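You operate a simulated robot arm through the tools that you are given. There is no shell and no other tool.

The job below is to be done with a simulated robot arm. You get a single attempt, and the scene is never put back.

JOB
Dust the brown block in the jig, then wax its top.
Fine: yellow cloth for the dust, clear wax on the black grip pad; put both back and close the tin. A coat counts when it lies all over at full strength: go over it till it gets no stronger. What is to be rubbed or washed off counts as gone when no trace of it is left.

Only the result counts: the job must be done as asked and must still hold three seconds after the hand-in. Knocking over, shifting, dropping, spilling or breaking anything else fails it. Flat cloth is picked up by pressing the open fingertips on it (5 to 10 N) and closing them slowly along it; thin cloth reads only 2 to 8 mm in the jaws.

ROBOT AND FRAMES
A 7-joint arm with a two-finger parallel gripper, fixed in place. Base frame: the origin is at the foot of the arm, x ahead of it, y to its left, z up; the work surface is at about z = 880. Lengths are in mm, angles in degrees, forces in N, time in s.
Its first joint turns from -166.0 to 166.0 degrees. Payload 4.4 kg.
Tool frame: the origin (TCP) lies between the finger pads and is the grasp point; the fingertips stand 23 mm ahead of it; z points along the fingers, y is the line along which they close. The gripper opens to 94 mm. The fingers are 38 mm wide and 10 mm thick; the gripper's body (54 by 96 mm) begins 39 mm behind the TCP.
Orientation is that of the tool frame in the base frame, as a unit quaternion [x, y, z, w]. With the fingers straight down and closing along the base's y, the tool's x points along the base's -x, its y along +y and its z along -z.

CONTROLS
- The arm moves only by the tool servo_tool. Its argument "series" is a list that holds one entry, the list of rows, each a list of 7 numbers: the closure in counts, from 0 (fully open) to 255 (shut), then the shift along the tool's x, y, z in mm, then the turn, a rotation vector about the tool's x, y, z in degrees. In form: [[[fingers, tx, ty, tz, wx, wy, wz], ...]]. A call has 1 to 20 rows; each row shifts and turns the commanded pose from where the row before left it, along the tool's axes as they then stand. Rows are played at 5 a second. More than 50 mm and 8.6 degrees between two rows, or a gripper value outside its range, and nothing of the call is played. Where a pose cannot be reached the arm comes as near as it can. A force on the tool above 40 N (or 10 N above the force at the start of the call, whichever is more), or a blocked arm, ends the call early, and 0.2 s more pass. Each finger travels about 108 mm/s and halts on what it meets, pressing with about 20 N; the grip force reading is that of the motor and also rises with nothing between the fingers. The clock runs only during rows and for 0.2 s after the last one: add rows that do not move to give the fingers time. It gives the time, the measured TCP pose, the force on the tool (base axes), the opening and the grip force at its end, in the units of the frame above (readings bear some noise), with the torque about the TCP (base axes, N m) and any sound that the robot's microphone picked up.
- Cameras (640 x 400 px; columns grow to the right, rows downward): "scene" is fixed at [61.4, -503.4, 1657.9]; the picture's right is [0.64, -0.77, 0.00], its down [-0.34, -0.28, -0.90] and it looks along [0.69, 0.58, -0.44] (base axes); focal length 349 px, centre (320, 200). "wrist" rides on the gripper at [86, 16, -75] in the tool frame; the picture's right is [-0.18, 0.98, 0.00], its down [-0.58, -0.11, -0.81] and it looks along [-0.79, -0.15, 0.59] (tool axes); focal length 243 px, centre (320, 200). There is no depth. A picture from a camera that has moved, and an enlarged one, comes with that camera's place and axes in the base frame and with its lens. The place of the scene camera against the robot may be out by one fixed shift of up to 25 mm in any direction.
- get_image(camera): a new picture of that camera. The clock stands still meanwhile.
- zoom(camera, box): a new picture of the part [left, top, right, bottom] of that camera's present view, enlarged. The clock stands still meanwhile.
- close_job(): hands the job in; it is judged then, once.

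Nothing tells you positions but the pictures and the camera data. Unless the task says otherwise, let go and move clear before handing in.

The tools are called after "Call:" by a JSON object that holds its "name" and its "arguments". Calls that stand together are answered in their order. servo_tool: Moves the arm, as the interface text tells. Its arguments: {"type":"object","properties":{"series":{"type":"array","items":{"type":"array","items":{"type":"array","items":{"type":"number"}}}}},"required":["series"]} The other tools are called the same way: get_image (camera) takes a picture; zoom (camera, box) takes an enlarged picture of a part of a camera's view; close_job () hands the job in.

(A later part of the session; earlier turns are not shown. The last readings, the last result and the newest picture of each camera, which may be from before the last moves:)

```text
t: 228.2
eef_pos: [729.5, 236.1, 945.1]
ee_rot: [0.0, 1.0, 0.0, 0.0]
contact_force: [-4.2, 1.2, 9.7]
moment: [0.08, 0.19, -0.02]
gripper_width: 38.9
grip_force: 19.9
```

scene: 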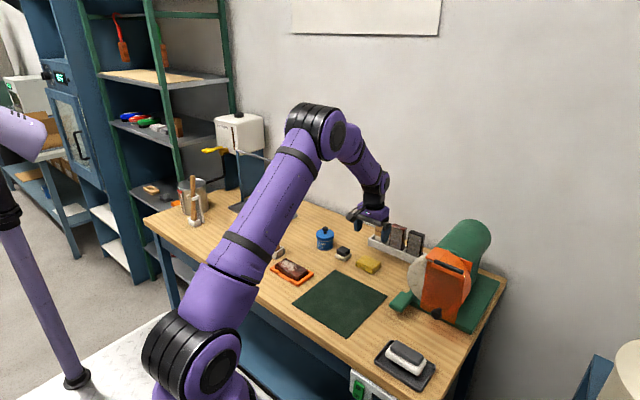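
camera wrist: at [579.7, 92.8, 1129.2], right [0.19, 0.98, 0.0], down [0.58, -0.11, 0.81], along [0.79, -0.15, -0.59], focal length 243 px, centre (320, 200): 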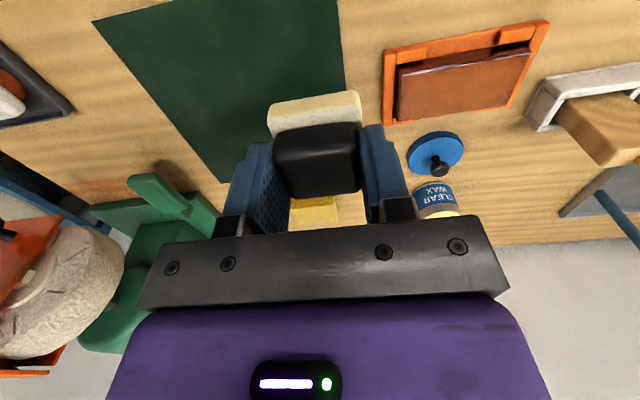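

Call:
{"name": "servo_tool", "arguments": {"series": [[[200, 0, -7, 0, 0, 0, 0], [200, 0, -7, 0, 0, 0, 0], [200, 0, -7, 0, 0, 0, 0], [200, 0, -7, 0, 0, 0, 0], [200, 0, -7, 0, 0, 0, 0], [200, 0, -7, 0, 0, 0, 0], [200, 0, 0, 0, 0, 0, 0]]]}}

```text
t: 229.8
eef_pos: [728.7, 196.5, 943.3]
ee_rot: [0.0, 1.0, 0.001, 0.0]
contact_force: [0.5, 5.0, 14.7]
moment: [0.19, 0.02, 0.01]
gripper_width: 39.2
grip_force: 20.4
```

Finish the middle stroke at the left end, then lift and inspect.

Call:
{"name": "servo_tool", "arguments": {"series": [[[200, 0, -7, 0, 0, 0, 0], [200, 0, -7, 0, 0, 0, 0], [200, 0, -7, 0, 0, 0, 0], [200, 0, -7, 0, 0, 0, 0], [200, 0, -7, 0, 0, 0, 0], [200, 0, -7, 0, 0, 0, 0], [200, 0, -5, 0, 0, 0, 0], [200, 0, 0, -11, 0, 0, 0], [200, 16, -18, -25, 0, 0, 0], [200, 16, -18, -25, 0, 0, 0], [200, 16, -18, -25, 0, 0, 0], [200, 16, -18, -25, 0, 0, 0], [200, 0, 0, 0, 0, 0, 0], [200, 0, 0, 0, 0, 0, 0]]]}}

Call:
{"name": "zoom", "arguments": {"camera": "wrist", "box": [380, 15, 560, 130]}}

Call:
{"name": "zoom", "arguments": {"camera": "scene", "box": [275, 255, 300, 275]}}

Call:
{"name": "zoom", "arguments": {"camera": "scene", "box": [290, 262, 315, 280]}}

Call:
{"name": "zoom", "arguments": {"camera": "wrist", "box": [470, 30, 550, 115]}}

```text
t: 232.8
eef_pos: [666.5, 76.2, 1057.5]
ee_rot: [0.0, 1.0, 0.0, 0.0]
contact_force: [0.8, 0.5, 0.2]
moment: [-0.02, -0.01, -0.01]
gripper_width: 39.0
grip_force: 20.3
```

```text
3.48 times, centred on (470, 72) of wrist
camera zoom: at [578.7, 90.8, 1131.4], right [0.18, 0.98, 0.0], down [0.58, -0.11, 0.81], along [0.79, -0.15, -0.59], focal length 844 px, centre (-202, 644)
```

zoom: 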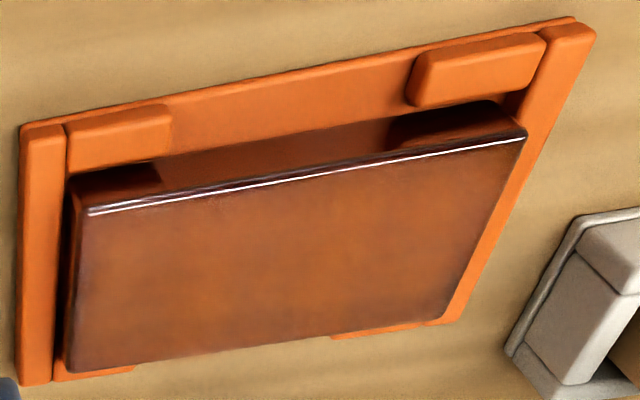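

```text
16.00 times, centred on (288, 265) of scene
camera zoom: at [61.4, -503.4, 1657.9], right [0.64, -0.77, 0.0], down [-0.34, -0.28, -0.9], along [0.69, 0.58, -0.44], focal length 5588 px, centre (840, -840)
```

zoom: 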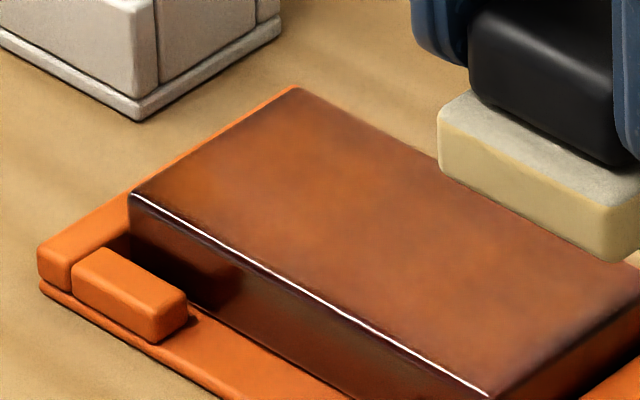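

```text
16.00 times, centred on (302, 271) of scene
camera zoom: at [61.4, -503.4, 1657.9], right [0.64, -0.77, 0.0], down [-0.34, -0.28, -0.9], along [0.69, 0.58, -0.44], focal length 5588 px, centre (600, -936)
```

zoom: 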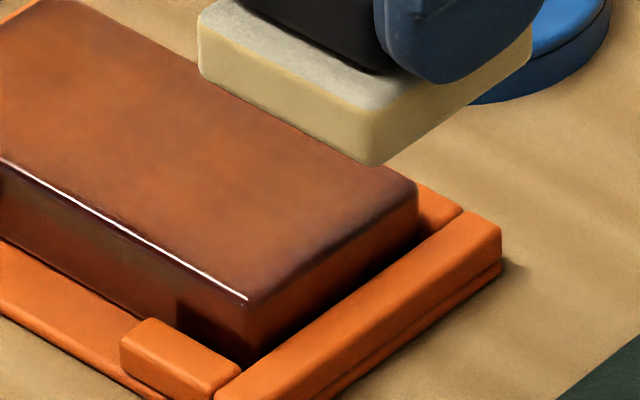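

```text
4.71 times, centred on (510, 72) of wrist
camera zoom: at [578.7, 90.8, 1131.4], right [0.18, 0.98, 0.0], down [0.58, -0.11, 0.81], along [0.79, -0.15, -0.59], focal length 1142 px, centre (-574, 800)
```

zoom: 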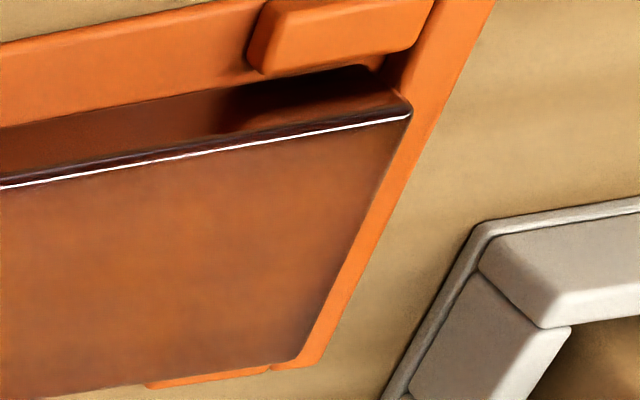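

The coat looks the same as before this round, so it's saturating. I'll take one closer look at the whole top before putting the pad away.

Call:
{"name": "servo_tool", "arguments": {"series": [[[200, 10, -10, 15, 0, 0, 0], [200, 10, -10, 15, 0, 0, 0], [200, 5, -5, 15, 0, 0, 0], [200, 0, 0, 10, 0, 0, 0], [200, 0, 0, 0, 0, 0, 0], [200, 0, 0, 0, 0, 0, 0]]]}}

Call:
{"name": "get_image", "arguments": {"camera": "wrist"}}

Call:
{"name": "zoom", "arguments": {"camera": "wrist", "box": [390, 60, 620, 200]}}

```text
t: 234.2
eef_pos: [640.5, 49.5, 1002.0]
ee_rot: [0.0, 1.0, -0.001, -0.001]
contact_force: [-0.1, 0.2, -0.5]
moment: [-0.07, -0.02, -0.01]
gripper_width: 39.2
grip_force: 19.9
```

```text
taken
camera wrist: at [553.1, 65.6, 1077.2], right [0.18, 0.98, 0.0], down [0.58, -0.11, 0.81], along [0.79, -0.15, -0.59], focal length 243 px, centre (320, 200)
```

wrist: 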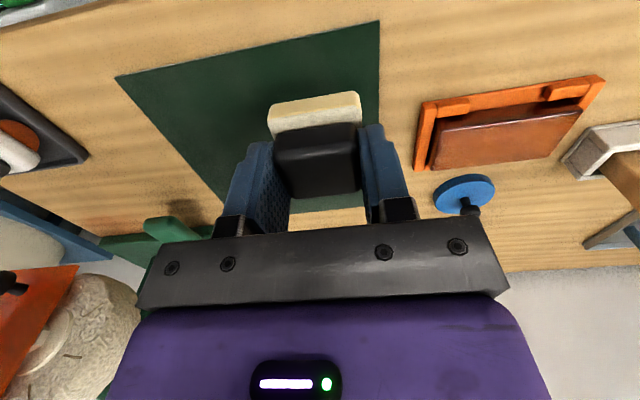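

```text
2.78 times, centred on (505, 130) of wrist
camera zoom: at [553.1, 65.6, 1077.2], right [0.18, 0.98, 0.0], down [0.58, -0.11, 0.81], along [0.79, -0.15, -0.59], focal length 675 px, centre (-195, 395)
```

zoom: 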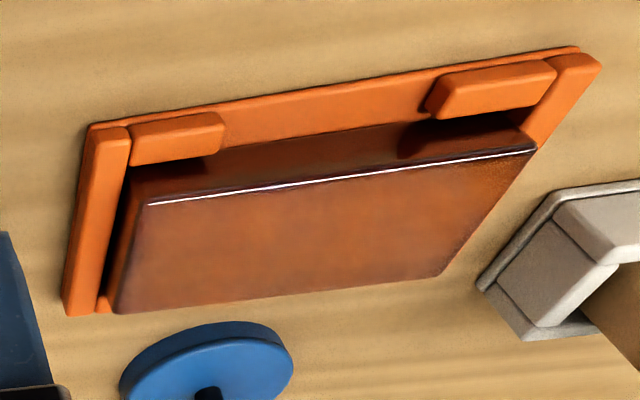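

From here the left end's margin might still be a touch weaker than the right end's, so I'll do one more dip and focus on the left end plus both long edges.

Call:
{"name": "servo_tool", "arguments": {"series": [[[200, -32.1, 18.4, -3.1, 0, 0, 0], [200, -32.1, 18.4, -3.1, 0, 0, 0], [200, -32.1, 18.4, -3.1, 0, 0, 0], [200, -32.1, 18.4, -3.1, 0, 0, 0], [200, -32.1, 18.4, -3.1, 0, 0, 0], [200, -32.1, 18.4, -3.1, 0, 0, 0], [200, -32.1, 18.4, -3.1, 0, 0, 0], [200, -32.1, 18.4, -3.1, 0, 0, 0], [200, -32.1, 18.4, -3.1, 0, 0, 0], [200, 0, 0, 14, 0, 0, 0], [200, 0, 0, 14, 0, 0, 0], [200, 0, 0, 14, 0, 0, 0], [200, 0, 0, 3, 0, 0, 0], [200, 0, 0, 0, 0, 0, 0], [200, 0, 0, 0, 0, 0, 0]]]}}

Call:
{"name": "zoom", "arguments": {"camera": "wrist", "box": [250, 20, 394, 140]}}

Call:
{"name": "zoom", "arguments": {"camera": "scene", "box": [265, 250, 315, 285]}}

```text
t: 237.4
eef_pos: [929.7, 216.4, 980.5]
ee_rot: [-0.001, 1.0, 0.001, -0.002]
contact_force: [-0.4, -0.1, 0.1]
moment: [0.01, -0.01, -0.04]
gripper_width: 39.2
grip_force: 20.3
```

```text
3.33 times, centred on (322, 80) of wrist
camera zoom: at [842.5, 231.7, 1055.6], right [0.18, 0.98, 0.0], down [0.58, -0.11, 0.81], along [0.79, -0.15, -0.59], focal length 809 px, centre (313, 600)
```

zoom: 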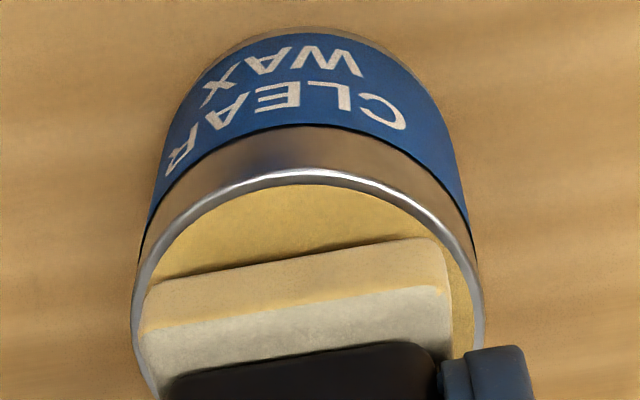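

```text
11.43 times, centred on (290, 268) of scene
camera zoom: at [61.4, -503.4, 1657.9], right [0.64, -0.77, 0.0], down [-0.34, -0.28, -0.9], along [0.69, 0.58, -0.44], focal length 3992 px, centre (663, -571)
```

zoom: 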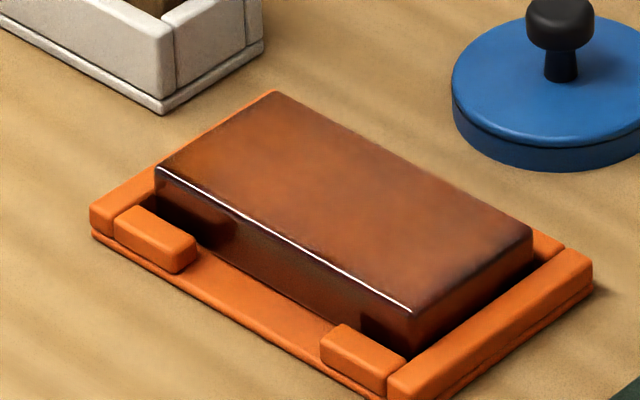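

Call:
{"name": "servo_tool", "arguments": {"series": [[[200, 0, -0.5, 2.5, 0, 0, 0], [200, 0, 0, 1, 0, 0, 0], [200, 0, 0, 0.7, 0, 0, 0], [200, 0, 0, 0.5, 0, 0, 0], [200, 0, 0, 0.4, 0, 0, 0], [200, 0, 0, 0, 0, 0, 0]]]}}

```text
t: 238.8
eef_pos: [930.8, 215.9, 978.2]
ee_rot: [-0.001, 1.0, 0.001, -0.001]
contact_force: [0.0, 1.2, -0.3]
moment: [-0.04, 0.0, -0.01]
gripper_width: 39.0
grip_force: 20.0
```

Call:
{"name": "servo_tool", "arguments": {"series": [[[200, 0, 0, 0.8, 0, 0, 0], [200, 0, 0, 0.6, 0, 0, 0], [200, 0, 0, 0.4, 0, 0, 0], [200, 0, 0, 0.3, 0, 0, 0], [200, 0, 0, 0, 0, 0, 0]]]}}

```text
t: 240.0
eef_pos: [929.3, 214.9, 976.0]
ee_rot: [0.0, 1.0, 0.0, -0.001]
contact_force: [0.0, -0.4, 0.2]
moment: [-0.02, -0.01, -0.02]
gripper_width: 39.0
grip_force: 20.4
```

Call:
{"name": "servo_tool", "arguments": {"series": [[[200, 0, 0, 0.4, 0, 0, 0], [200, 0, 0, 0.4, 0, 0, 0], [200, 0, 0, 0.3, 0, 0, 0], [200, 0, 0, 0, 0, 0, 0]]]}}

```text
t: 241.0
eef_pos: [929.3, 216.3, 975.7]
ee_rot: [0.0, 1.0, 0.0, 0.0]
contact_force: [0.9, -0.4, 6.4]
moment: [-0.09, -0.09, 0.0]
gripper_width: 39.0
grip_force: 19.2
```

Loaded again. To the left end.

Call:
{"name": "servo_tool", "arguments": {"series": [[[200, 0, 0, 0, 0, 0, 0], [200, 0, 0, 0, 0, 0, 0], [200, 0, 0, -3, 0, 0, 0], [200, 0, 0, -12, 0, 0, 0], [200, 0, 0, -20, 0, 0, 0], [200, 0, 0, -20, 0, 0, 0], [200, 31.2, -9.4, 0, 0, 0, 0], [200, 31.2, -9.4, 0, 0, 0, 0], [200, 31.2, -9.4, 0, 0, 0, 0], [200, 31.2, -9.4, 0, 0, 0, 0], [200, 31.2, -9.4, 0, 0, 0, 0], [200, 31.2, -9.4, 0, 0, 0, 0], [200, 31.2, -9.4, 0, 0, 0, 0], [200, 0, 0, 20, 0, 0, 0], [200, 0, 0, 20, 0, 0, 0], [200, 0, 0, 20, 0, 0, 0], [200, 0, 0, 15, 0, 0, 0], [200, 0, 0, 8, 0, 0, 0], [200, 0, 0, 1, 0, 0, 0], [200, 0, 0, 0, 0, 0, 0]]]}}

```text
t: 245.2
eef_pos: [711.7, 150.8, 946.7]
ee_rot: [0.0, 1.0, 0.001, -0.001]
contact_force: [0.2, 0.4, 0.3]
moment: [-0.02, 0.01, 0.02]
gripper_width: 39.2
grip_force: 19.9
```

Call:
{"name": "servo_tool", "arguments": {"series": [[[200, 0, -1, 0.6, 0, 0, 0], [200, 0, 0, 0.5, 0, 0, 0], [200, 0, 0, 0.3, 0, 0, 0], [200, 0, 0, 0, 0, 0, 0]]]}}

```text
t: 246.2
eef_pos: [711.6, 149.3, 945.4]
ee_rot: [0.0, 1.0, 0.001, -0.001]
contact_force: [-0.3, -0.3, 0.0]
moment: [0.01, -0.02, -0.01]
gripper_width: 38.9
grip_force: 20.1
```

Call:
{"name": "servo_tool", "arguments": {"series": [[[200, 0, 0, 0.4, 0, 0, 0], [200, 0, 0, 0.3, 0, 0, 0], [200, 0, 0, 0, 0, 0, 0]]]}}

```text
t: 247.0
eef_pos: [711.4, 151.4, 945.9]
ee_rot: [0.0, 1.0, 0.001, -0.001]
contact_force: [0.1, 0.2, 0.3]
moment: [0.0, -0.03, -0.03]
gripper_width: 39.0
grip_force: 20.2
```

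Call:
{"name": "servo_tool", "arguments": {"series": [[[200, 0, -2, 0.4, 0, 0, 0], [200, 0, 0, 0.4, 0, 0, 0], [200, 0, 0, 0, 0, 0, 0]]]}}

```text
t: 247.8
eef_pos: [711.3, 147.7, 943.5]
ee_rot: [0.0, 1.0, 0.001, 0.0]
contact_force: [-2.9, 4.0, 14.3]
moment: [0.29, -0.01, 0.07]
gripper_width: 39.3
grip_force: 19.8
```

Contact 14 N. Sweeping across the left end in x.

Call:
{"name": "servo_tool", "arguments": {"series": [[[200, -7, 0, 0, 0, 0, 0], [200, -7, 0, 0, 0, 0, 0], [200, -7, 0, 0, 0, 0, 0], [200, -7, 0, 0, 0, 0, 0], [200, -7, 0, 0, 0, 0, 0], [200, -5, 0, 0, 0, 0, 0], [200, 0, 0, 0, 0, 0, 0]]]}}

```text
t: 249.4
eef_pos: [750.9, 146.1, 945.1]
ee_rot: [0.001, 1.0, 0.001, 0.001]
contact_force: [-6.2, 0.2, 20.8]
moment: [0.15, 0.41, 0.03]
gripper_width: 39.1
grip_force: 20.0
```

Call:
{"name": "servo_tool", "arguments": {"series": [[[200, 7, 0, -0.1, 0, 0, 0], [200, 7, 0, 0, 0, 0, 0], [200, 7, 0, 0, 0, 0, 0], [200, 7, 0, 0, 0, 0, 0], [200, 7, 0, 0, 0, 0, 0], [200, 5, 0, 0, 0, 0, 0], [200, 0, 0, 0, 0, 0, 0]]]}}

```text
t: 251.0
eef_pos: [712.3, 147.0, 943.2]
ee_rot: [0.0, 1.0, 0.001, 0.0]
contact_force: [8.7, 0.0, 25.4]
moment: [0.19, -0.61, -0.13]
gripper_width: 39.2
grip_force: 20.3
```

Call:
{"name": "servo_tool", "arguments": {"series": [[[200, -7, 4, -0.3, 0, 0, 0], [200, -7, 0, 0, 0, 0, 0], [200, -7, 0, 0, 0, 0, 0], [200, -7, 0, 0, 0, 0, 0], [200, -7, 0, 0, 0, 0, 0], [200, -6, 0, 0, 0, 0, 0], [200, 0, 0, 0, 0, 0, 0]]]}}

```text
t: 252.6
eef_pos: [752.0, 151.2, 944.6]
ee_rot: [-0.001, 1.0, 0.001, -0.001]
contact_force: [-6.0, 1.4, 15.6]
moment: [0.11, 0.43, 0.03]
gripper_width: 38.9
grip_force: 20.1
```

Now the far edge to the right end.

Call:
{"name": "servo_tool", "arguments": {"series": [[[200, -1, 7, 0, 0, 0, 0], [200, 0, 7, 0, 0, 0, 0], [200, 0, 7, 0, 0, 0, 0], [200, 0, 7, 0, 0, 0, 0], [200, 0, 7, 0, 0, 0, 0], [200, 0, 7, 0, 0, 0, 0], [200, 0, 0, 0, 0, 0, 0]]]}}

```text
t: 254.2
eef_pos: [753.3, 193.8, 943.8]
ee_rot: [0.001, 1.0, 0.001, 0.0]
contact_force: [1.9, -6.3, 21.3]
moment: [-0.27, 0.14, 0.02]
gripper_width: 39.3
grip_force: 20.5
```

Call:
{"name": "servo_tool", "arguments": {"series": [[[200, 0, 7, -0.2, 0, 0, 0], [200, 0, 7, 0, 0, 0, 0], [200, 0, 7, 0, 0, 0, 0], [200, 0, 7, 0, 0, 0, 0], [200, 0, 7, 0, 0, 0, 0], [200, 0, 7, 0, 0, 0, 0], [200, 0, 2, 0, 0, 0, 0], [200, 0, 0, 0, 0, 0, 0]]]}}

```text
t: 256.0
eef_pos: [754.1, 238.0, 944.0]
ee_rot: [0.0, 1.0, 0.001, 0.0]
contact_force: [-0.1, -8.5, 20.3]
moment: [-0.31, 0.21, 0.04]
gripper_width: 39.1
grip_force: 19.6
```

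Across the right end to the near side.

Call:
{"name": "servo_tool", "arguments": {"series": [[[200, 7, 0, -0.3, 0, 0, 0], [200, 7, 0, 0, 0, 0, 0], [200, 7, 0, 0, 0, 0, 0], [200, 7, 0, 0, 0, 0, 0], [200, 7, 0, 0, 0, 0, 0], [200, 7, 0, 0, 0, 0, 0], [200, 3, 0, 0, 0, 0, 0], [200, 0, 0, 0, 0, 0, 0]]]}}

```text
t: 257.8
eef_pos: [707.9, 237.4, 942.9]
ee_rot: [0.0, 1.0, 0.001, -0.001]
contact_force: [6.5, 0.4, 24.1]
moment: [-0.07, -0.58, 0.04]
gripper_width: 39.0
grip_force: 20.1
```

Then the near edge to the left.

Call:
{"name": "servo_tool", "arguments": {"series": [[[200, 0, -7, -0.3, 0, 0, 0], [200, 0, -7, 0, 0, 0, 0], [200, 0, -7, 0, 0, 0, 0], [200, 0, -7, 0, 0, 0, 0], [200, 0, -7, 0, 0, 0, 0], [200, 0, -7, 0, 0, 0, 0], [200, 0, 0, 0, 0, 0, 0]]]}}

```text
t: 259.4
eef_pos: [707.5, 195.7, 944.7]
ee_rot: [0.001, 1.0, 0.0, -0.001]
contact_force: [-0.6, -1.4, 0.6]
moment: [-0.09, 0.01, -0.05]
gripper_width: 39.2
grip_force: 20.1
```

Call:
{"name": "servo_tool", "arguments": {"series": [[[200, 0, 7, 0.3, 0, 0, 0], [200, 0, 7, 0.2, 0, 0, 0], [200, 0, 0, 0, 0, 0, 0]]]}}

```text
t: 260.2
eef_pos: [707.6, 208.8, 945.5]
ee_rot: [0.001, 1.0, 0.001, -0.001]
contact_force: [1.2, -4.3, 9.5]
moment: [-0.21, -0.14, -0.04]
gripper_width: 39.2
grip_force: 19.9
```

Call:
{"name": "servo_tool", "arguments": {"series": [[[200, 0, 7, 0, 0, 0, 0], [200, 0, 7, 0, 0, 0, 0], [200, 0, 7, 0, 0, 0, 0], [200, 0, 5, 0, 0, 0, 0], [200, 0, -7, 0, 0, 0, 0], [200, 0, -7, 0, 0, 0, 0], [200, 0, -7, 0, 0, 0, 0], [200, 0, -7, 0, 0, 0, 0], [200, 0, -7, 0, 0, 0, 0], [200, 0, 0, 0, 0, 0, 0]]]}}

```text
t: 262.4
eef_pos: [709.0, 201.9, 943.7]
ee_rot: [0.0, 1.0, 0.001, 0.0]
contact_force: [0.4, 7.8, 19.8]
moment: [0.21, -0.16, 0.09]
gripper_width: 38.9
grip_force: 20.1
```

Call:
{"name": "servo_tool", "arguments": {"series": [[[200, 0, -7, -0.1, 0, 0, 0], [200, 0, -7, 0, 0, 0, 0], [200, 0, -7, 0, 0, 0, 0], [200, 0, -7, 0, 0, 0, 0], [200, 0, -7, 0, 0, 0, 0], [200, 0, -7, 0, 0, 0, 0], [200, 0, -7, 0, 0, 0, 0], [200, 0, -4, 0, 0, 0, 0], [200, 0, 0, 0, 0, 0, 0]]]}}

```text
t: 264.4
eef_pos: [706.2, 147.6, 944.7]
ee_rot: [0.0, 1.0, 0.001, 0.0]
contact_force: [0.2, 6.6, 18.5]
moment: [0.34, -0.24, 0.1]
gripper_width: 39.0
grip_force: 19.7
```

Middle strip once more, then inspect.

Call:
{"name": "servo_tool", "arguments": {"series": [[[200, -7, 0, -0.3, 0, 0, 0], [200, -7, 0, 0, 0, 0, 0], [200, -8, 0, 0, 0, 0, 0], [200, 0, 7, 0, 0, 0, 0], [200, 0, 7, 0, 0, 0, 0], [200, 0, 7, 0, 0, 0, 0], [200, 0, 7, 0, 0, 0, 0], [200, 0, 7, 0, 0, 0, 0], [200, 0, 0, 0, 0, 0, 0]]]}}

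```text
t: 266.4
eef_pos: [730.3, 183.2, 945.1]
ee_rot: [0.0, 1.0, 0.001, 0.0]
contact_force: [0.0, -1.5, 4.1]
moment: [-0.1, 0.03, 0.0]
gripper_width: 38.9
grip_force: 20.1
```

Call:
{"name": "servo_tool", "arguments": {"series": [[[200, 0, 7, 0.2, 0, 0, 0], [200, 0, 7, 0, 0, 0, 0], [200, 0, 7, 0, 0, 0, 0], [200, 0, 7, 0, 0, 0, 0], [200, 0, 7, 0, 0, 0, 0], [200, 0, 7, 0, 0, 0, 0], [200, 0, 7, 0, 0, 0, 0], [200, 0, 6, 0, 0, 0, 0], [200, 0, 0, 0, 0, 0, 0]]]}}

```text
t: 268.4
eef_pos: [730.1, 236.4, 945.4]
ee_rot: [0.001, 1.0, 0.0, -0.001]
contact_force: [0.8, -5.4, 11.2]
moment: [-0.22, 0.01, 0.0]
gripper_width: 39.3
grip_force: 19.8
```

Call:
{"name": "servo_tool", "arguments": {"series": [[[200, 0, -7, 0, 0, 0, 0], [200, 0, -7, 0, 0, 0, 0], [200, 0, -7, 0, 0, 0, 0], [200, 0, -7, 0, 0, 0, 0], [200, 0, -7, 0, 0, 0, 0], [200, 0, -7, 0, 0, 0, 0], [200, 0, -7, 0, 0, 0, 0], [200, 0, -7, 0, 0, 0, 0], [200, 0, -7, 0, 0, 0, 0], [200, 0, -7, 0, 0, 0, 0], [200, 0, -7, 0, 0, 0, 0], [200, 0, -7, 0, 0, 0, 0], [200, 0, 0, -11, 0, 0, 0], [200, 16, -19, -25, 0, 0, 0], [200, 16, -19, -25, 0, 0, 0], [200, 16, -19, -25, 0, 0, 0], [200, 16, -19, -25, 0, 0, 0], [200, 0, 0, 0, 0, 0, 0], [200, 0, 0, 0, 0, 0, 0]]]}}

Call:
{"name": "zoom", "arguments": {"camera": "wrist", "box": [380, 15, 560, 130]}}

Call:
{"name": "zoom", "arguments": {"camera": "scene", "box": [265, 250, 315, 285]}}

Call:
{"name": "zoom", "arguments": {"camera": "scene", "box": [290, 262, 315, 280]}}

Call:
{"name": "zoom", "arguments": {"camera": "scene", "box": [275, 255, 300, 275]}}

```text
t: 272.4
eef_pos: [668.0, 77.1, 1052.7]
ee_rot: [0.0, 1.0, 0.001, -0.001]
contact_force: [-0.4, 0.0, 0.0]
moment: [0.02, 0.01, -0.02]
gripper_width: 39.3
grip_force: 19.4
```

```text
3.48 times, centred on (470, 72) of wrist
camera zoom: at [581.9, 93.2, 1126.8], right [0.18, 0.98, 0.0], down [0.58, -0.11, 0.81], along [0.79, -0.15, -0.59], focal length 844 px, centre (-202, 644)
```

zoom: 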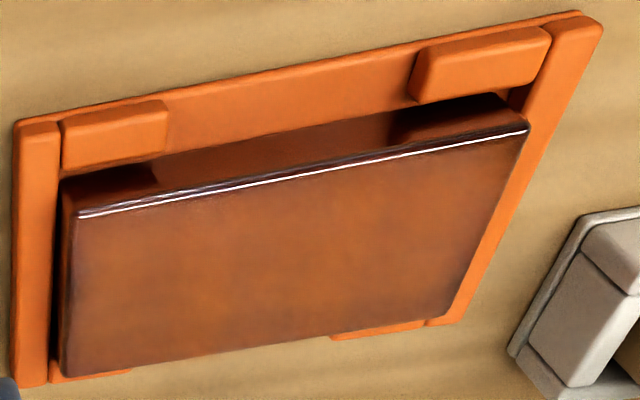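

```text
11.43 times, centred on (290, 268) of scene
camera zoom: at [61.4, -503.4, 1657.9], right [0.64, -0.77, 0.0], down [-0.34, -0.28, -0.9], along [0.69, 0.58, -0.44], focal length 3992 px, centre (663, -571)
```

zoom: 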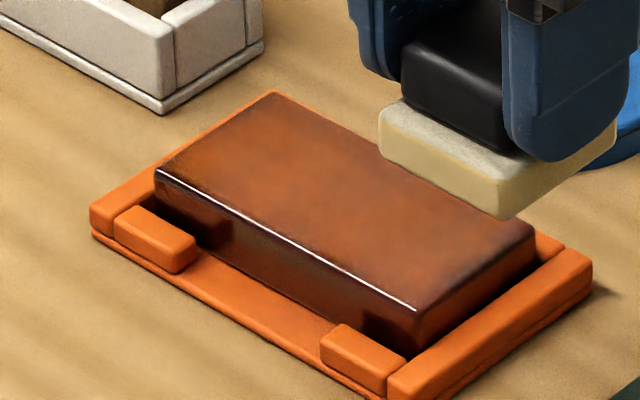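

```text
16.00 times, centred on (302, 271) of scene
camera zoom: at [61.4, -503.4, 1657.9], right [0.64, -0.77, 0.0], down [-0.34, -0.28, -0.9], along [0.69, 0.58, -0.44], focal length 5588 px, centre (600, -936)
```

zoom: 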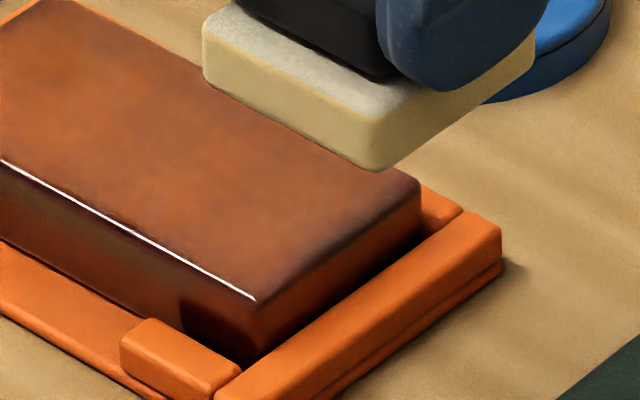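

```text
16.00 times, centred on (288, 265) of scene
camera zoom: at [61.4, -503.4, 1657.9], right [0.64, -0.77, 0.0], down [-0.34, -0.28, -0.9], along [0.69, 0.58, -0.44], focal length 5588 px, centre (840, -840)
```

zoom: 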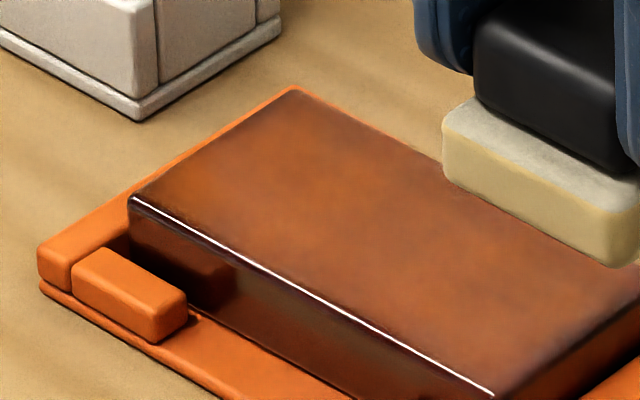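

No further change visible: the coat is at full strength. Now I return the pad to its original place at (921, 121).

Call:
{"name": "servo_tool", "arguments": {"series": [[[200, -36, 6.3, 7, 0, 0, 0], [200, -36, 6.3, 7, 0, 0, 0], [200, -36, 6.3, 7, 0, 0, 0], [200, -36, 6.3, 7, 0, 0, 0], [200, -36, 6.3, 7, 0, 0, 0], [200, -36, 6.3, 7, 0, 0, 0], [200, -36, 6.3, 7, 0, 0, 0], [200, 0, 0, 20, 0, 0, 0], [200, 0, 0, 20, 0, 0, 0], [200, 0, 0, 0, 0, 0, 0], [200, 0, 0, 0, 0, 0, 0]]]}}

Call:
{"name": "get_image", "arguments": {"camera": "wrist"}}

Call:
{"name": "zoom", "arguments": {"camera": "scene", "box": [300, 205, 400, 285]}}

```text
t: 274.8
eef_pos: [919.4, 121.1, 967.7]
ee_rot: [0.0, 1.0, 0.001, 0.0]
contact_force: [-0.1, -1.0, 0.2]
moment: [0.03, 0.01, -0.02]
gripper_width: 39.0
grip_force: 19.5
```

```text
taken
camera wrist: at [832.6, 136.9, 1041.2], right [0.18, 0.98, 0.0], down [0.58, -0.11, 0.81], along [0.79, -0.15, -0.59], focal length 243 px, centre (320, 200)
```

wrist: 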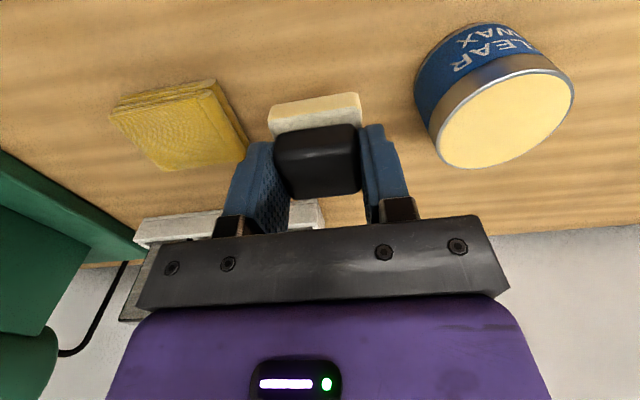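

```text
5.00 times, centred on (350, 245) of scene
camera zoom: at [61.4, -503.4, 1657.9], right [0.64, -0.77, 0.0], down [-0.34, -0.28, -0.9], along [0.69, 0.58, -0.44], focal length 1746 px, centre (170, -25)
```

zoom: 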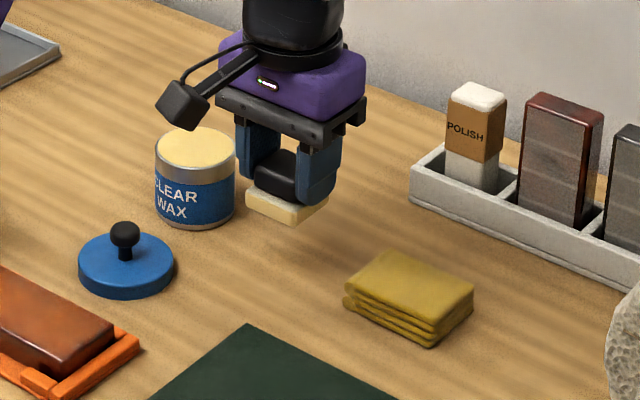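

Call:
{"name": "servo_tool", "arguments": {"series": [[[200, -1.5, 0, 15, 0, 0, 0], [200, 0, 0, 14, 0, 0, 0], [200, 0, 0, 8, 0, 0, 0], [200, 0, 0, 4, 0, 0, 0], [200, 0, 0, 2, 0, 0, 0], [200, 0, 0, 0, 0, 0, 0]]]}}

```text
t: 276.2
eef_pos: [919.8, 121.8, 922.6]
ee_rot: [0.001, 1.0, 0.001, -0.001]
contact_force: [0.2, 0.7, -0.5]
moment: [0.03, 0.0, 0.01]
gripper_width: 39.1
grip_force: 20.3
```

Call:
{"name": "servo_tool", "arguments": {"series": [[[200, -1, 0, 0.8, 0, 0, 0], [200, 0, 0, 0.6, 0, 0, 0], [200, 0, 0, 0.5, 0, 0, 0], [200, 0, 0, 0, 0, 0, 0]]]}}

```text
t: 277.2
eef_pos: [922.6, 122.7, 920.4]
ee_rot: [0.0, 1.0, 0.001, 0.0]
contact_force: [0.1, 1.1, 0.5]
moment: [0.0, -0.01, -0.01]
gripper_width: 39.4
grip_force: 20.2
```

Call:
{"name": "servo_tool", "arguments": {"series": [[[200, 0.7, -1, 0.5, 0, 0, 0], [200, 0, 0, 0.4, 0, 0, 0], [200, 0, 0, 0.3, 0, 0, 0], [200, 0, 0, 0, 0, 0, 0]]]}}

```text
t: 278.2
eef_pos: [921.0, 121.7, 920.0]
ee_rot: [0.0, 1.0, 0.001, -0.001]
contact_force: [0.8, -0.2, -0.3]
moment: [-0.02, 0.01, 0.03]
gripper_width: 39.1
grip_force: 20.0
```

Call:
{"name": "servo_tool", "arguments": {"series": [[[200, 0, 0, 0.5, 0, 0, 0], [200, 0, 0, 0.4, 0, 0, 0], [200, 0, 0, 0, 0, 0, 0]]]}}

Call:
{"name": "zoom", "arguments": {"camera": "scene", "box": [320, 225, 370, 270]}}

```text
t: 279.0
eef_pos: [919.4, 121.7, 918.2]
ee_rot: [0.0, 1.0, 0.001, -0.001]
contact_force: [-2.0, -0.3, 5.6]
moment: [-0.05, 0.05, 0.01]
gripper_width: 39.2
grip_force: 20.0
```

```text
8.89 times, centred on (345, 248) of scene
camera zoom: at [61.4, -503.4, 1657.9], right [0.64, -0.77, 0.0], down [-0.34, -0.28, -0.9], along [0.69, 0.58, -0.44], focal length 3104 px, centre (98, -222)
```

zoom: 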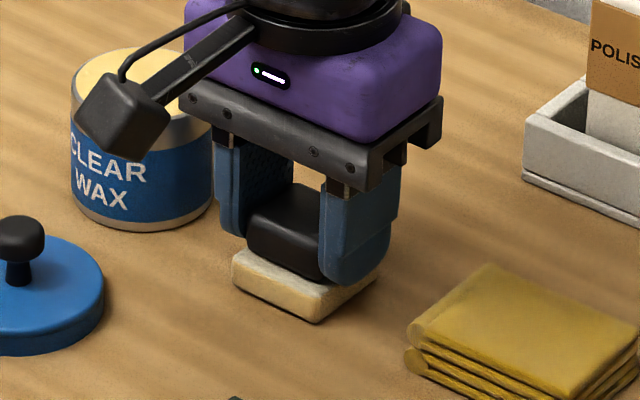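

The pad rests on the table at its place. Opening slowly and rising.

Call:
{"name": "servo_tool", "arguments": {"series": [[[200, 0, 0, -0.3, 0, 0, 0], [140, 0, 0, 0, 0, 0, 0], [130, 0, 0, 0, 0, 0, 0], [115, 0, 0, 0, 0, 0, 0], [95, 0, 0, 0, 0, 0, 0], [70, 0, 0, 0, 0, 0, 0], [60, 0, 0, 0, 0, 0, 0], [60, 0, 0, -10, 0, 0, 0], [60, 0, 0, -20, 0, 0, 0], [60, 0, 0, -30, 0, 0, 0], [60, 0, 0, -30, 0, 0, 0], [60, 0, 0, -20, 0, 0, 0], [60, 0, 0, 0, 0, 0, 0]]]}}

Call:
{"name": "get_image", "arguments": {"camera": "wrist"}}

Call:
{"name": "zoom", "arguments": {"camera": "scene", "box": [300, 205, 400, 285]}}

```text
t: 281.8
eef_pos: [920.8, 119.4, 1029.7]
ee_rot: [-0.001, 1.0, 0.002, -0.001]
contact_force: [-0.8, 0.0, 0.0]
moment: [0.02, -0.03, 0.0]
gripper_width: 72.0
grip_force: 0.1
```

```text
taken
camera wrist: at [834.3, 135.1, 1103.3], right [0.18, 0.98, 0.0], down [0.58, -0.11, 0.8], along [0.79, -0.15, -0.59], focal length 243 px, centre (320, 200)
```

wrist: 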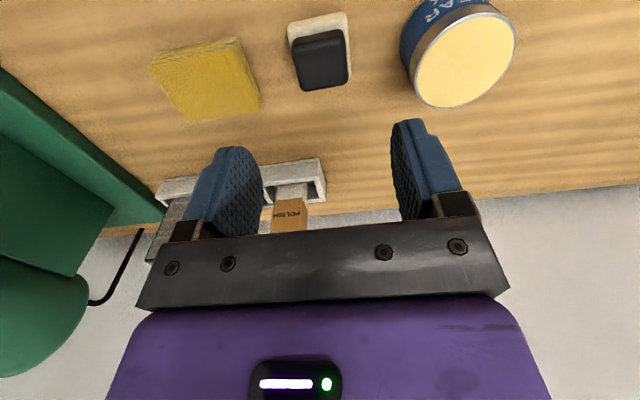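

```text
5.00 times, centred on (350, 245) of scene
camera zoom: at [61.4, -503.4, 1657.9], right [0.64, -0.77, 0.0], down [-0.34, -0.28, -0.9], along [0.69, 0.58, -0.44], focal length 1746 px, centre (170, -25)
```

zoom: 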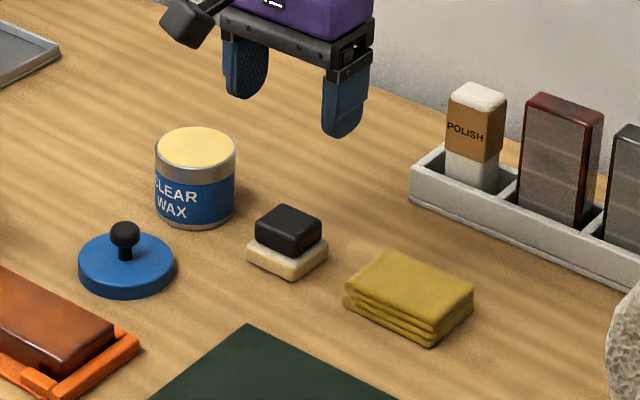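

The pad is back upright at its spot. Now for the lid: move above its knob at about (832, 201.5).

Call:
{"name": "servo_tool", "arguments": {"series": [[[60, 22.2, 20.5, 0, 0, 0, 0], [60, 22.2, 20.5, 0, 0, 0, 0], [60, 22.2, 20.5, 0, 0, 0, 0], [60, 22.2, 20.5, 0, 0, 0, 0], [60, 0, 0, 20, 0, 0, 0], [60, 0, 0, 20, 0, 0, 0], [60, 0, 0, 20, 0, 0, 0], [60, 0, 0, 15, 0, 0, 0], [60, 0, 0, 0, 0, 0, 0], [60, 0, 0, 0, 0, 0, 0]]]}}

Call:
{"name": "get_image", "arguments": {"camera": "wrist"}}

Call:
{"name": "zoom", "arguments": {"camera": "scene", "box": [280, 205, 370, 280]}}

```text
t: 284.0
eef_pos: [831.1, 203.7, 953.6]
ee_rot: [0.0, 1.0, 0.001, -0.001]
contact_force: [0.1, -0.2, 0.5]
moment: [-0.01, -0.01, 0.01]
gripper_width: 72.0
grip_force: 0.1
```

```text
taken
camera wrist: at [743.9, 219.0, 1028.0], right [0.18, 0.98, 0.0], down [0.58, -0.11, 0.81], along [0.79, -0.15, -0.59], focal length 243 px, centre (320, 200)
```

wrist: 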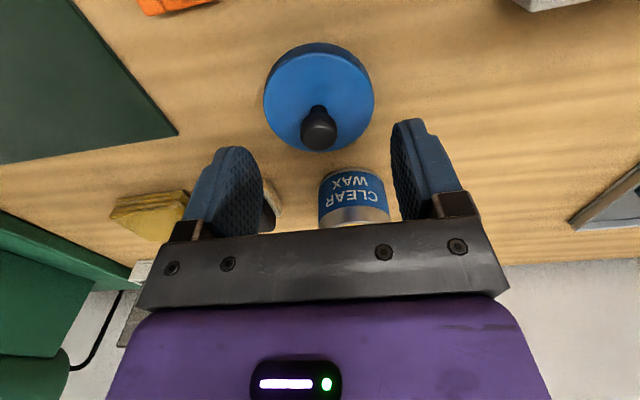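

```text
5.33 times, centred on (325, 242) of scene
camera zoom: at [61.4, -503.4, 1657.9], right [0.64, -0.77, 0.0], down [-0.34, -0.28, -0.9], along [0.69, 0.58, -0.44], focal length 1863 px, centre (293, -27)
```

zoom: 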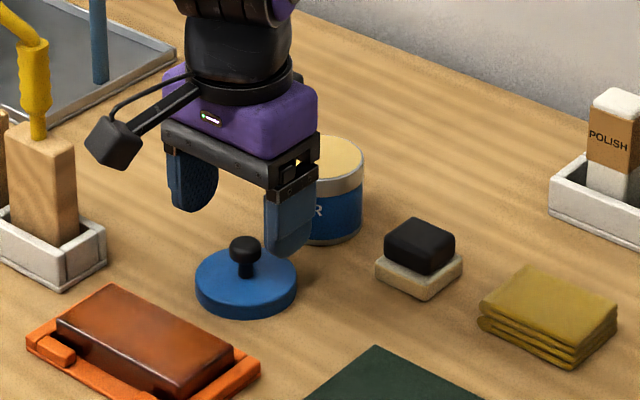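

Knob aligned. Lowering and gripping it.

Call:
{"name": "servo_tool", "arguments": {"series": [[[60, 0, -1.5, 10, 0, 0, 0], [90, 0, 0, 10, 0, 0, 0], [90, 0, 0, 7, 0, 0, 0], [90, 0, 0, 3, 0, 0, 0], [90, 0, 0, 0, 0, 0, 0]]]}}

Call:
{"name": "get_image", "arguments": {"camera": "wrist"}}

```text
t: 285.2
eef_pos: [829.6, 202.4, 923.8]
ee_rot: [0.0, 1.0, 0.001, 0.0]
contact_force: [-0.1, 0.2, -0.3]
moment: [0.02, 0.02, 0.0]
gripper_width: 60.8
grip_force: 0.0
```

```text
taken
camera wrist: at [743.6, 216.9, 998.7], right [0.18, 0.98, 0.0], down [0.58, -0.11, 0.81], along [0.79, -0.15, -0.59], focal length 243 px, centre (320, 200)
```

wrist: 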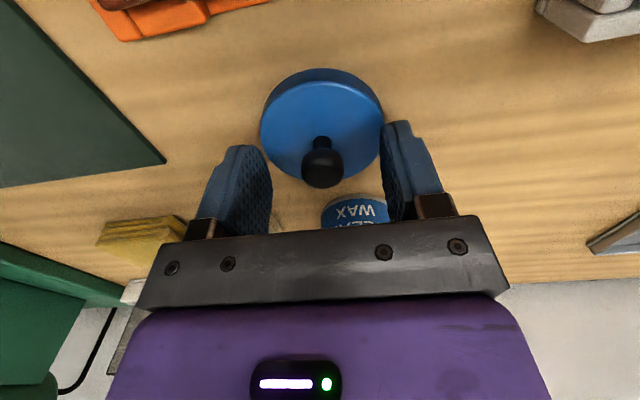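

Call:
{"name": "servo_tool", "arguments": {"series": [[[90, -0.5, 0, 0.8, 0, 0, 0], [130, 0, 0, 0, 0, 0, 0], [160, 0, 0, 0, 0, 0, 0], [175, 0, 0, 0, 0, 0, 0], [182, 0, 0, 0, 0, 0, 0], [188, 0, 0, 0, 0, 0, 0], [194, 0, 0, 0, 0, 0, 0], [200, 0, 0, 0, 0, 0, 0], [206, 0, 0, 0, 0, 0, 0], [215, 0, 0, 0, 0, 0, 0], [230, 0, 0, 0, 0, 0, 0], [230, 0, 0, 0, 0, 0, 0]]]}}

Call:
{"name": "get_image", "arguments": {"camera": "wrist"}}

```text
t: 287.8
eef_pos: [831.3, 201.5, 923.9]
ee_rot: [0.0, 1.0, 0.001, -0.001]
contact_force: [0.1, -0.6, -0.2]
moment: [0.0, 0.01, -0.03]
gripper_width: 20.2
grip_force: 20.0
```

```text
taken
camera wrist: at [744.0, 216.6, 998.1], right [0.18, 0.98, 0.0], down [0.58, -0.11, 0.81], along [0.79, -0.15, -0.59], focal length 243 px, centre (320, 200)
```

wrist: 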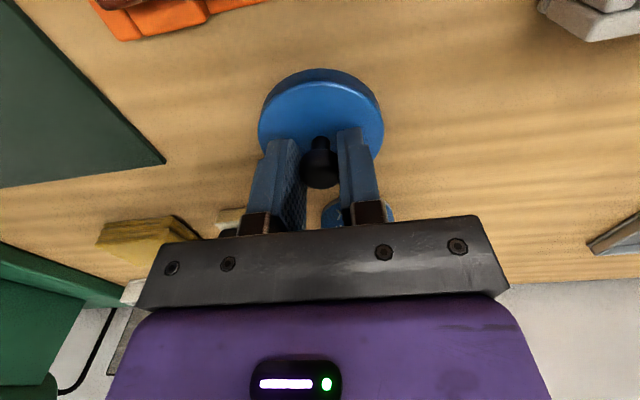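

Knob gripped with the same relative hold as before. Lift and carry the lid above the tin at (929, 215.7).

Call:
{"name": "servo_tool", "arguments": {"series": [[[230, 0, 0, -5, 0, 0, 0], [230, 0, 0, -15, 0, 0, 0], [230, 0, 0, -25, 0, 0, 0], [230, 0, 0, -30, 0, 0, 0], [230, 0, 0, -30, 0, 0, 0], [230, -24.4, 3.6, 0, 0, 0, 0], [230, -24.4, 3.6, 0, 0, 0, 0], [230, -24.4, 3.6, 0, 0, 0, 0], [230, -24.4, 3.5, 0, 0, 0, 0], [230, 0, 0, 0, 0, 0, 0], [230, 0, 0, 0, 0, 0, 0]]]}}

Call:
{"name": "get_image", "arguments": {"camera": "wrist"}}

Call:
{"name": "zoom", "arguments": {"camera": "scene", "box": [285, 190, 365, 260]}}

```text
t: 290.2
eef_pos: [927.1, 215.2, 1027.9]
ee_rot: [0.0, 1.0, 0.001, -0.001]
contact_force: [-0.4, 0.8, 0.5]
moment: [0.02, 0.0, -0.01]
gripper_width: 20.0
grip_force: 19.8
```

```text
taken
camera wrist: at [840.5, 230.6, 1102.6], right [0.18, 0.98, 0.0], down [0.58, -0.11, 0.81], along [0.79, -0.15, -0.59], focal length 243 px, centre (320, 200)
```

wrist: 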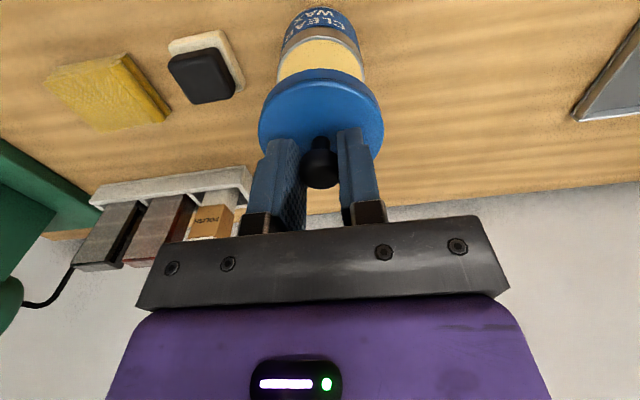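

```text
5.71 times, centred on (325, 225) of scene
camera zoom: at [61.4, -503.4, 1657.9], right [0.64, -0.77, 0.0], down [-0.34, -0.28, -0.9], along [0.69, 0.58, -0.44], focal length 1996 px, centre (291, 57)
```

zoom: 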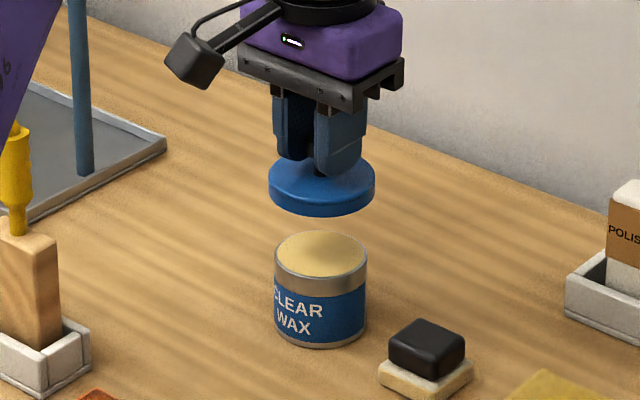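

Aligned closely. Lowering to just above the rim to check alignment.

Call:
{"name": "servo_tool", "arguments": {"series": [[[230, -0.7, 0.3, 15, 0, 0, 0], [230, 0, 0, 12, 0, 0, 0], [230, 0, 0, 10, 0, 0, 0], [230, 0, 0, 4, 0, 0, 0], [230, 0, 0, 0, 0, 0, 0], [230, 0, 0, 0, 0, 0, 0]]]}}

Call:
{"name": "zoom", "arguments": {"camera": "wrist", "box": [230, 10, 420, 140]}}

Call:
{"name": "zoom", "arguments": {"camera": "scene", "box": [303, 215, 347, 258]}}

```text
t: 291.6
eef_pos: [928.8, 214.2, 989.3]
ee_rot: [-0.001, 1.0, 0.0, -0.001]
contact_force: [-0.7, -0.5, -0.6]
moment: [-0.03, -0.01, 0.01]
gripper_width: 20.2
grip_force: 19.4
```

```text
3.08 times, centred on (325, 75) of wrist
camera zoom: at [842.0, 230.4, 1062.6], right [0.18, 0.98, 0.0], down [0.58, -0.11, 0.81], along [0.79, -0.15, -0.59], focal length 746 px, centre (305, 585)
```

zoom: 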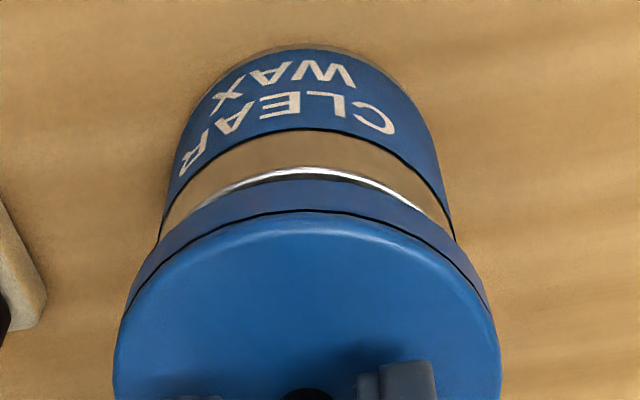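

```text
9.30 times, centred on (325, 236) of scene
camera zoom: at [61.4, -503.4, 1657.9], right [0.64, -0.77, 0.0], down [-0.34, -0.28, -0.9], along [0.69, 0.58, -0.44], focal length 3249 px, centre (274, -140)
```

zoom: 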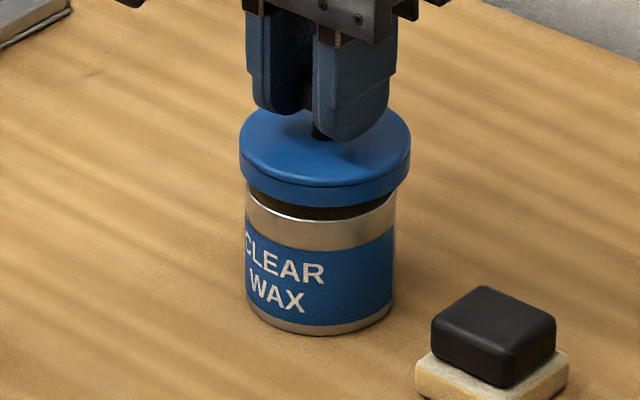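

The lid is about 1.5 mm off in y; correcting and lowering further.

Call:
{"name": "servo_tool", "arguments": {"series": [[[230, 0, 1.4, 4, 0, 0, 0], [230, 0, 0, 4, 0, 0, 0], [230, 0, 0, 2, 0, 0, 0], [230, 0, 0, 0, 0, 0, 0], [230, 0, 0, 0, 0, 0, 0]]]}}

Call:
{"name": "zoom", "arguments": {"camera": "wrist", "box": [230, 10, 420, 140]}}

Call:
{"name": "zoom", "arguments": {"camera": "scene", "box": [303, 215, 347, 258]}}

```text
t: 292.8
eef_pos: [929.2, 216.7, 979.4]
ee_rot: [0.0, 1.0, 0.001, 0.0]
contact_force: [0.3, 2.9, 15.3]
moment: [0.0, 0.35, -0.01]
gripper_width: 20.1
grip_force: 20.3
```

```text
3.08 times, centred on (325, 75) of wrist
camera zoom: at [842.9, 232.2, 1053.5], right [0.18, 0.98, 0.0], down [0.58, -0.11, 0.81], along [0.79, -0.15, -0.59], focal length 746 px, centre (305, 585)
```

zoom: 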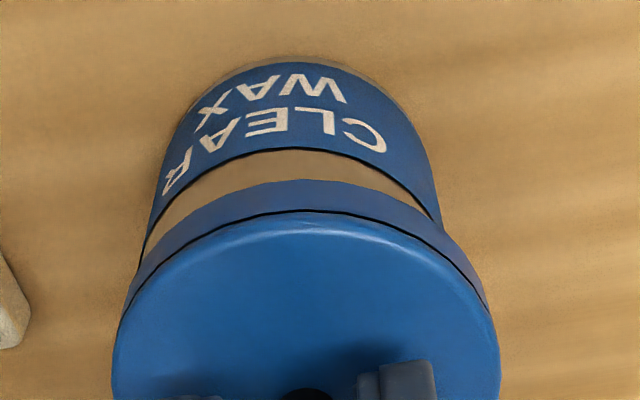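

```text
9.30 times, centred on (325, 236) of scene
camera zoom: at [61.4, -503.4, 1657.9], right [0.64, -0.77, 0.0], down [-0.34, -0.28, -0.9], along [0.69, 0.58, -0.44], focal length 3249 px, centre (274, -140)
```

zoom: 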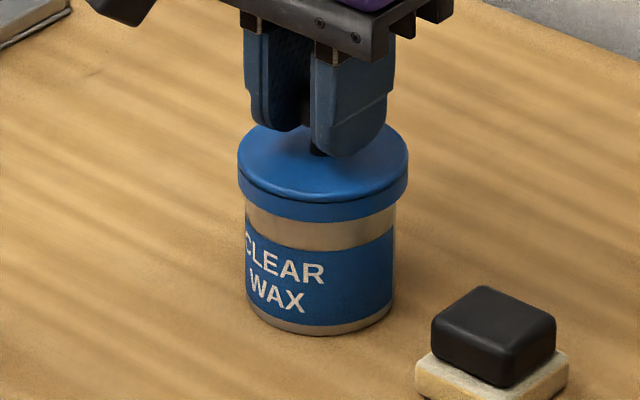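

The skirt touches the rim on the near side (moment about y), so the lid sits about 1–1.5 mm too far in +x. I raise slightly, shift back, and lower again.

Call:
{"name": "servo_tool", "arguments": {"series": [[[230, 0, 0, -2, 0, 0, 0], [230, 1.4, 0, 0, 0, 0, 0], [230, 0, 0, 0, 0, 0, 0], [230, 0, 0, 1.5, 0, 0, 0], [230, 0, 0, 0, 0, 0, 0]]]}}

Call:
{"name": "zoom", "arguments": {"camera": "scene", "box": [303, 215, 347, 258]}}

```text
t: 294.0
eef_pos: [928.6, 216.8, 978.6]
ee_rot: [0.0, 1.0, 0.0, -0.001]
contact_force: [-3.0, 0.9, 6.7]
moment: [-0.05, 0.25, -0.03]
gripper_width: 20.0
grip_force: 20.0
```

```text
9.30 times, centred on (325, 236) of scene
camera zoom: at [61.4, -503.4, 1657.9], right [0.64, -0.77, 0.0], down [-0.34, -0.28, -0.9], along [0.69, 0.58, -0.44], focal length 3249 px, centre (274, -140)
```

zoom: 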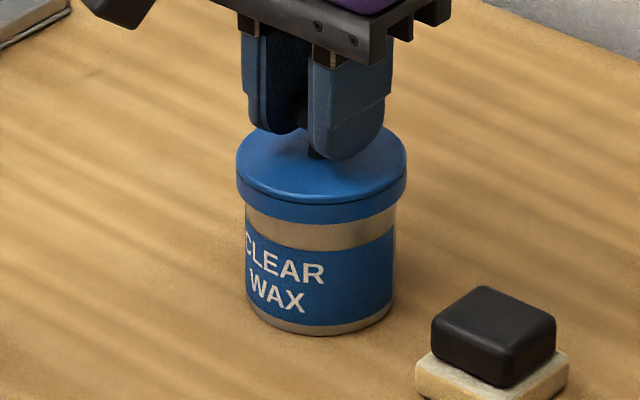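

Better aligned; still slight near-side contact. Another 1 mm back in x, then lower.

Call:
{"name": "servo_tool", "arguments": {"series": [[[230, 0, 0, -1, 0, 0, 0], [230, 1, -0.3, 0, 0, 0, 0], [230, 0, 0, 1, 0, 0, 0], [230, 0, 0, 1, 0, 0, 0], [230, 0, 0, 0, 0, 0, 0]]]}}

```text
t: 295.2
eef_pos: [928.2, 216.3, 976.3]
ee_rot: [0.0, 1.0, 0.0, -0.001]
contact_force: [-0.6, -0.7, 0.6]
moment: [0.02, -0.01, 0.0]
gripper_width: 20.1
grip_force: 19.8
```

The skirt now slides down over the rim. Lowering further.

Call:
{"name": "servo_tool", "arguments": {"series": [[[230, 0, 0, 1, 0, 0, 0], [230, 0, 0, 1, 0, 0, 0], [230, 0, 0, 1, 0, 0, 0], [230, 0, 0, 0, 0, 0, 0]]]}}

Call:
{"name": "zoom", "arguments": {"camera": "scene", "box": [303, 215, 347, 258]}}

```text
t: 296.2
eef_pos: [928.7, 216.5, 973.6]
ee_rot: [-0.001, 1.0, 0.001, -0.001]
contact_force: [-0.4, 0.3, 1.5]
moment: [0.02, 0.01, 0.01]
gripper_width: 20.5
grip_force: 19.8
```

```text
9.30 times, centred on (325, 236) of scene
camera zoom: at [61.4, -503.4, 1657.9], right [0.64, -0.77, 0.0], down [-0.34, -0.28, -0.9], along [0.69, 0.58, -0.44], focal length 3249 px, centre (274, -140)
```

zoom: 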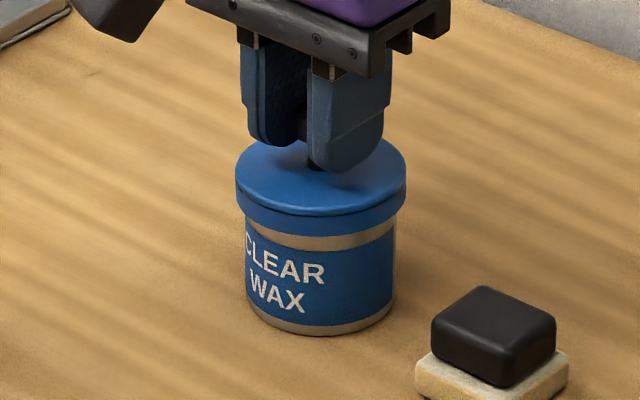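

Call:
{"name": "servo_tool", "arguments": {"series": [[[230, 0, 0, 0.8, 0, 0, 0], [230, 0, 0, 0.8, 0, 0, 0], [230, 0, 0, 0.5, 0, 0, 0], [230, 0, 0, 0, 0, 0, 0]]]}}

```text
t: 297.2
eef_pos: [927.9, 216.6, 970.7]
ee_rot: [0.0, 1.0, 0.001, -0.001]
contact_force: [0.5, 0.1, -0.4]
moment: [0.0, -0.05, -0.01]
gripper_width: 20.2
grip_force: 20.2
```

Call:
{"name": "servo_tool", "arguments": {"series": [[[230, 0, 0, 0.6, 0, 0, 0], [230, 0, 0, 0.5, 0, 0, 0], [230, 0, 0, 0.4, 0, 0, 0], [230, 0, 0, 0, 0, 0, 0]]]}}

Call:
{"name": "zoom", "arguments": {"camera": "scene", "box": [303, 215, 347, 258]}}

```text
t: 298.2
eef_pos: [928.9, 216.3, 970.6]
ee_rot: [0.001, 1.0, 0.001, 0.0]
contact_force: [-0.1, -0.4, 7.3]
moment: [0.12, -0.17, -0.04]
gripper_width: 20.3
grip_force: 20.0
```

```text
9.30 times, centred on (325, 236) of scene
camera zoom: at [61.4, -503.4, 1657.9], right [0.64, -0.77, 0.0], down [-0.34, -0.28, -0.9], along [0.69, 0.58, -0.44], focal length 3249 px, centre (274, -140)
```

zoom: 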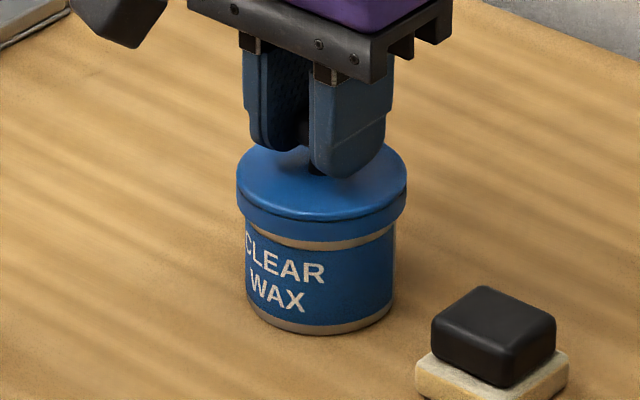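

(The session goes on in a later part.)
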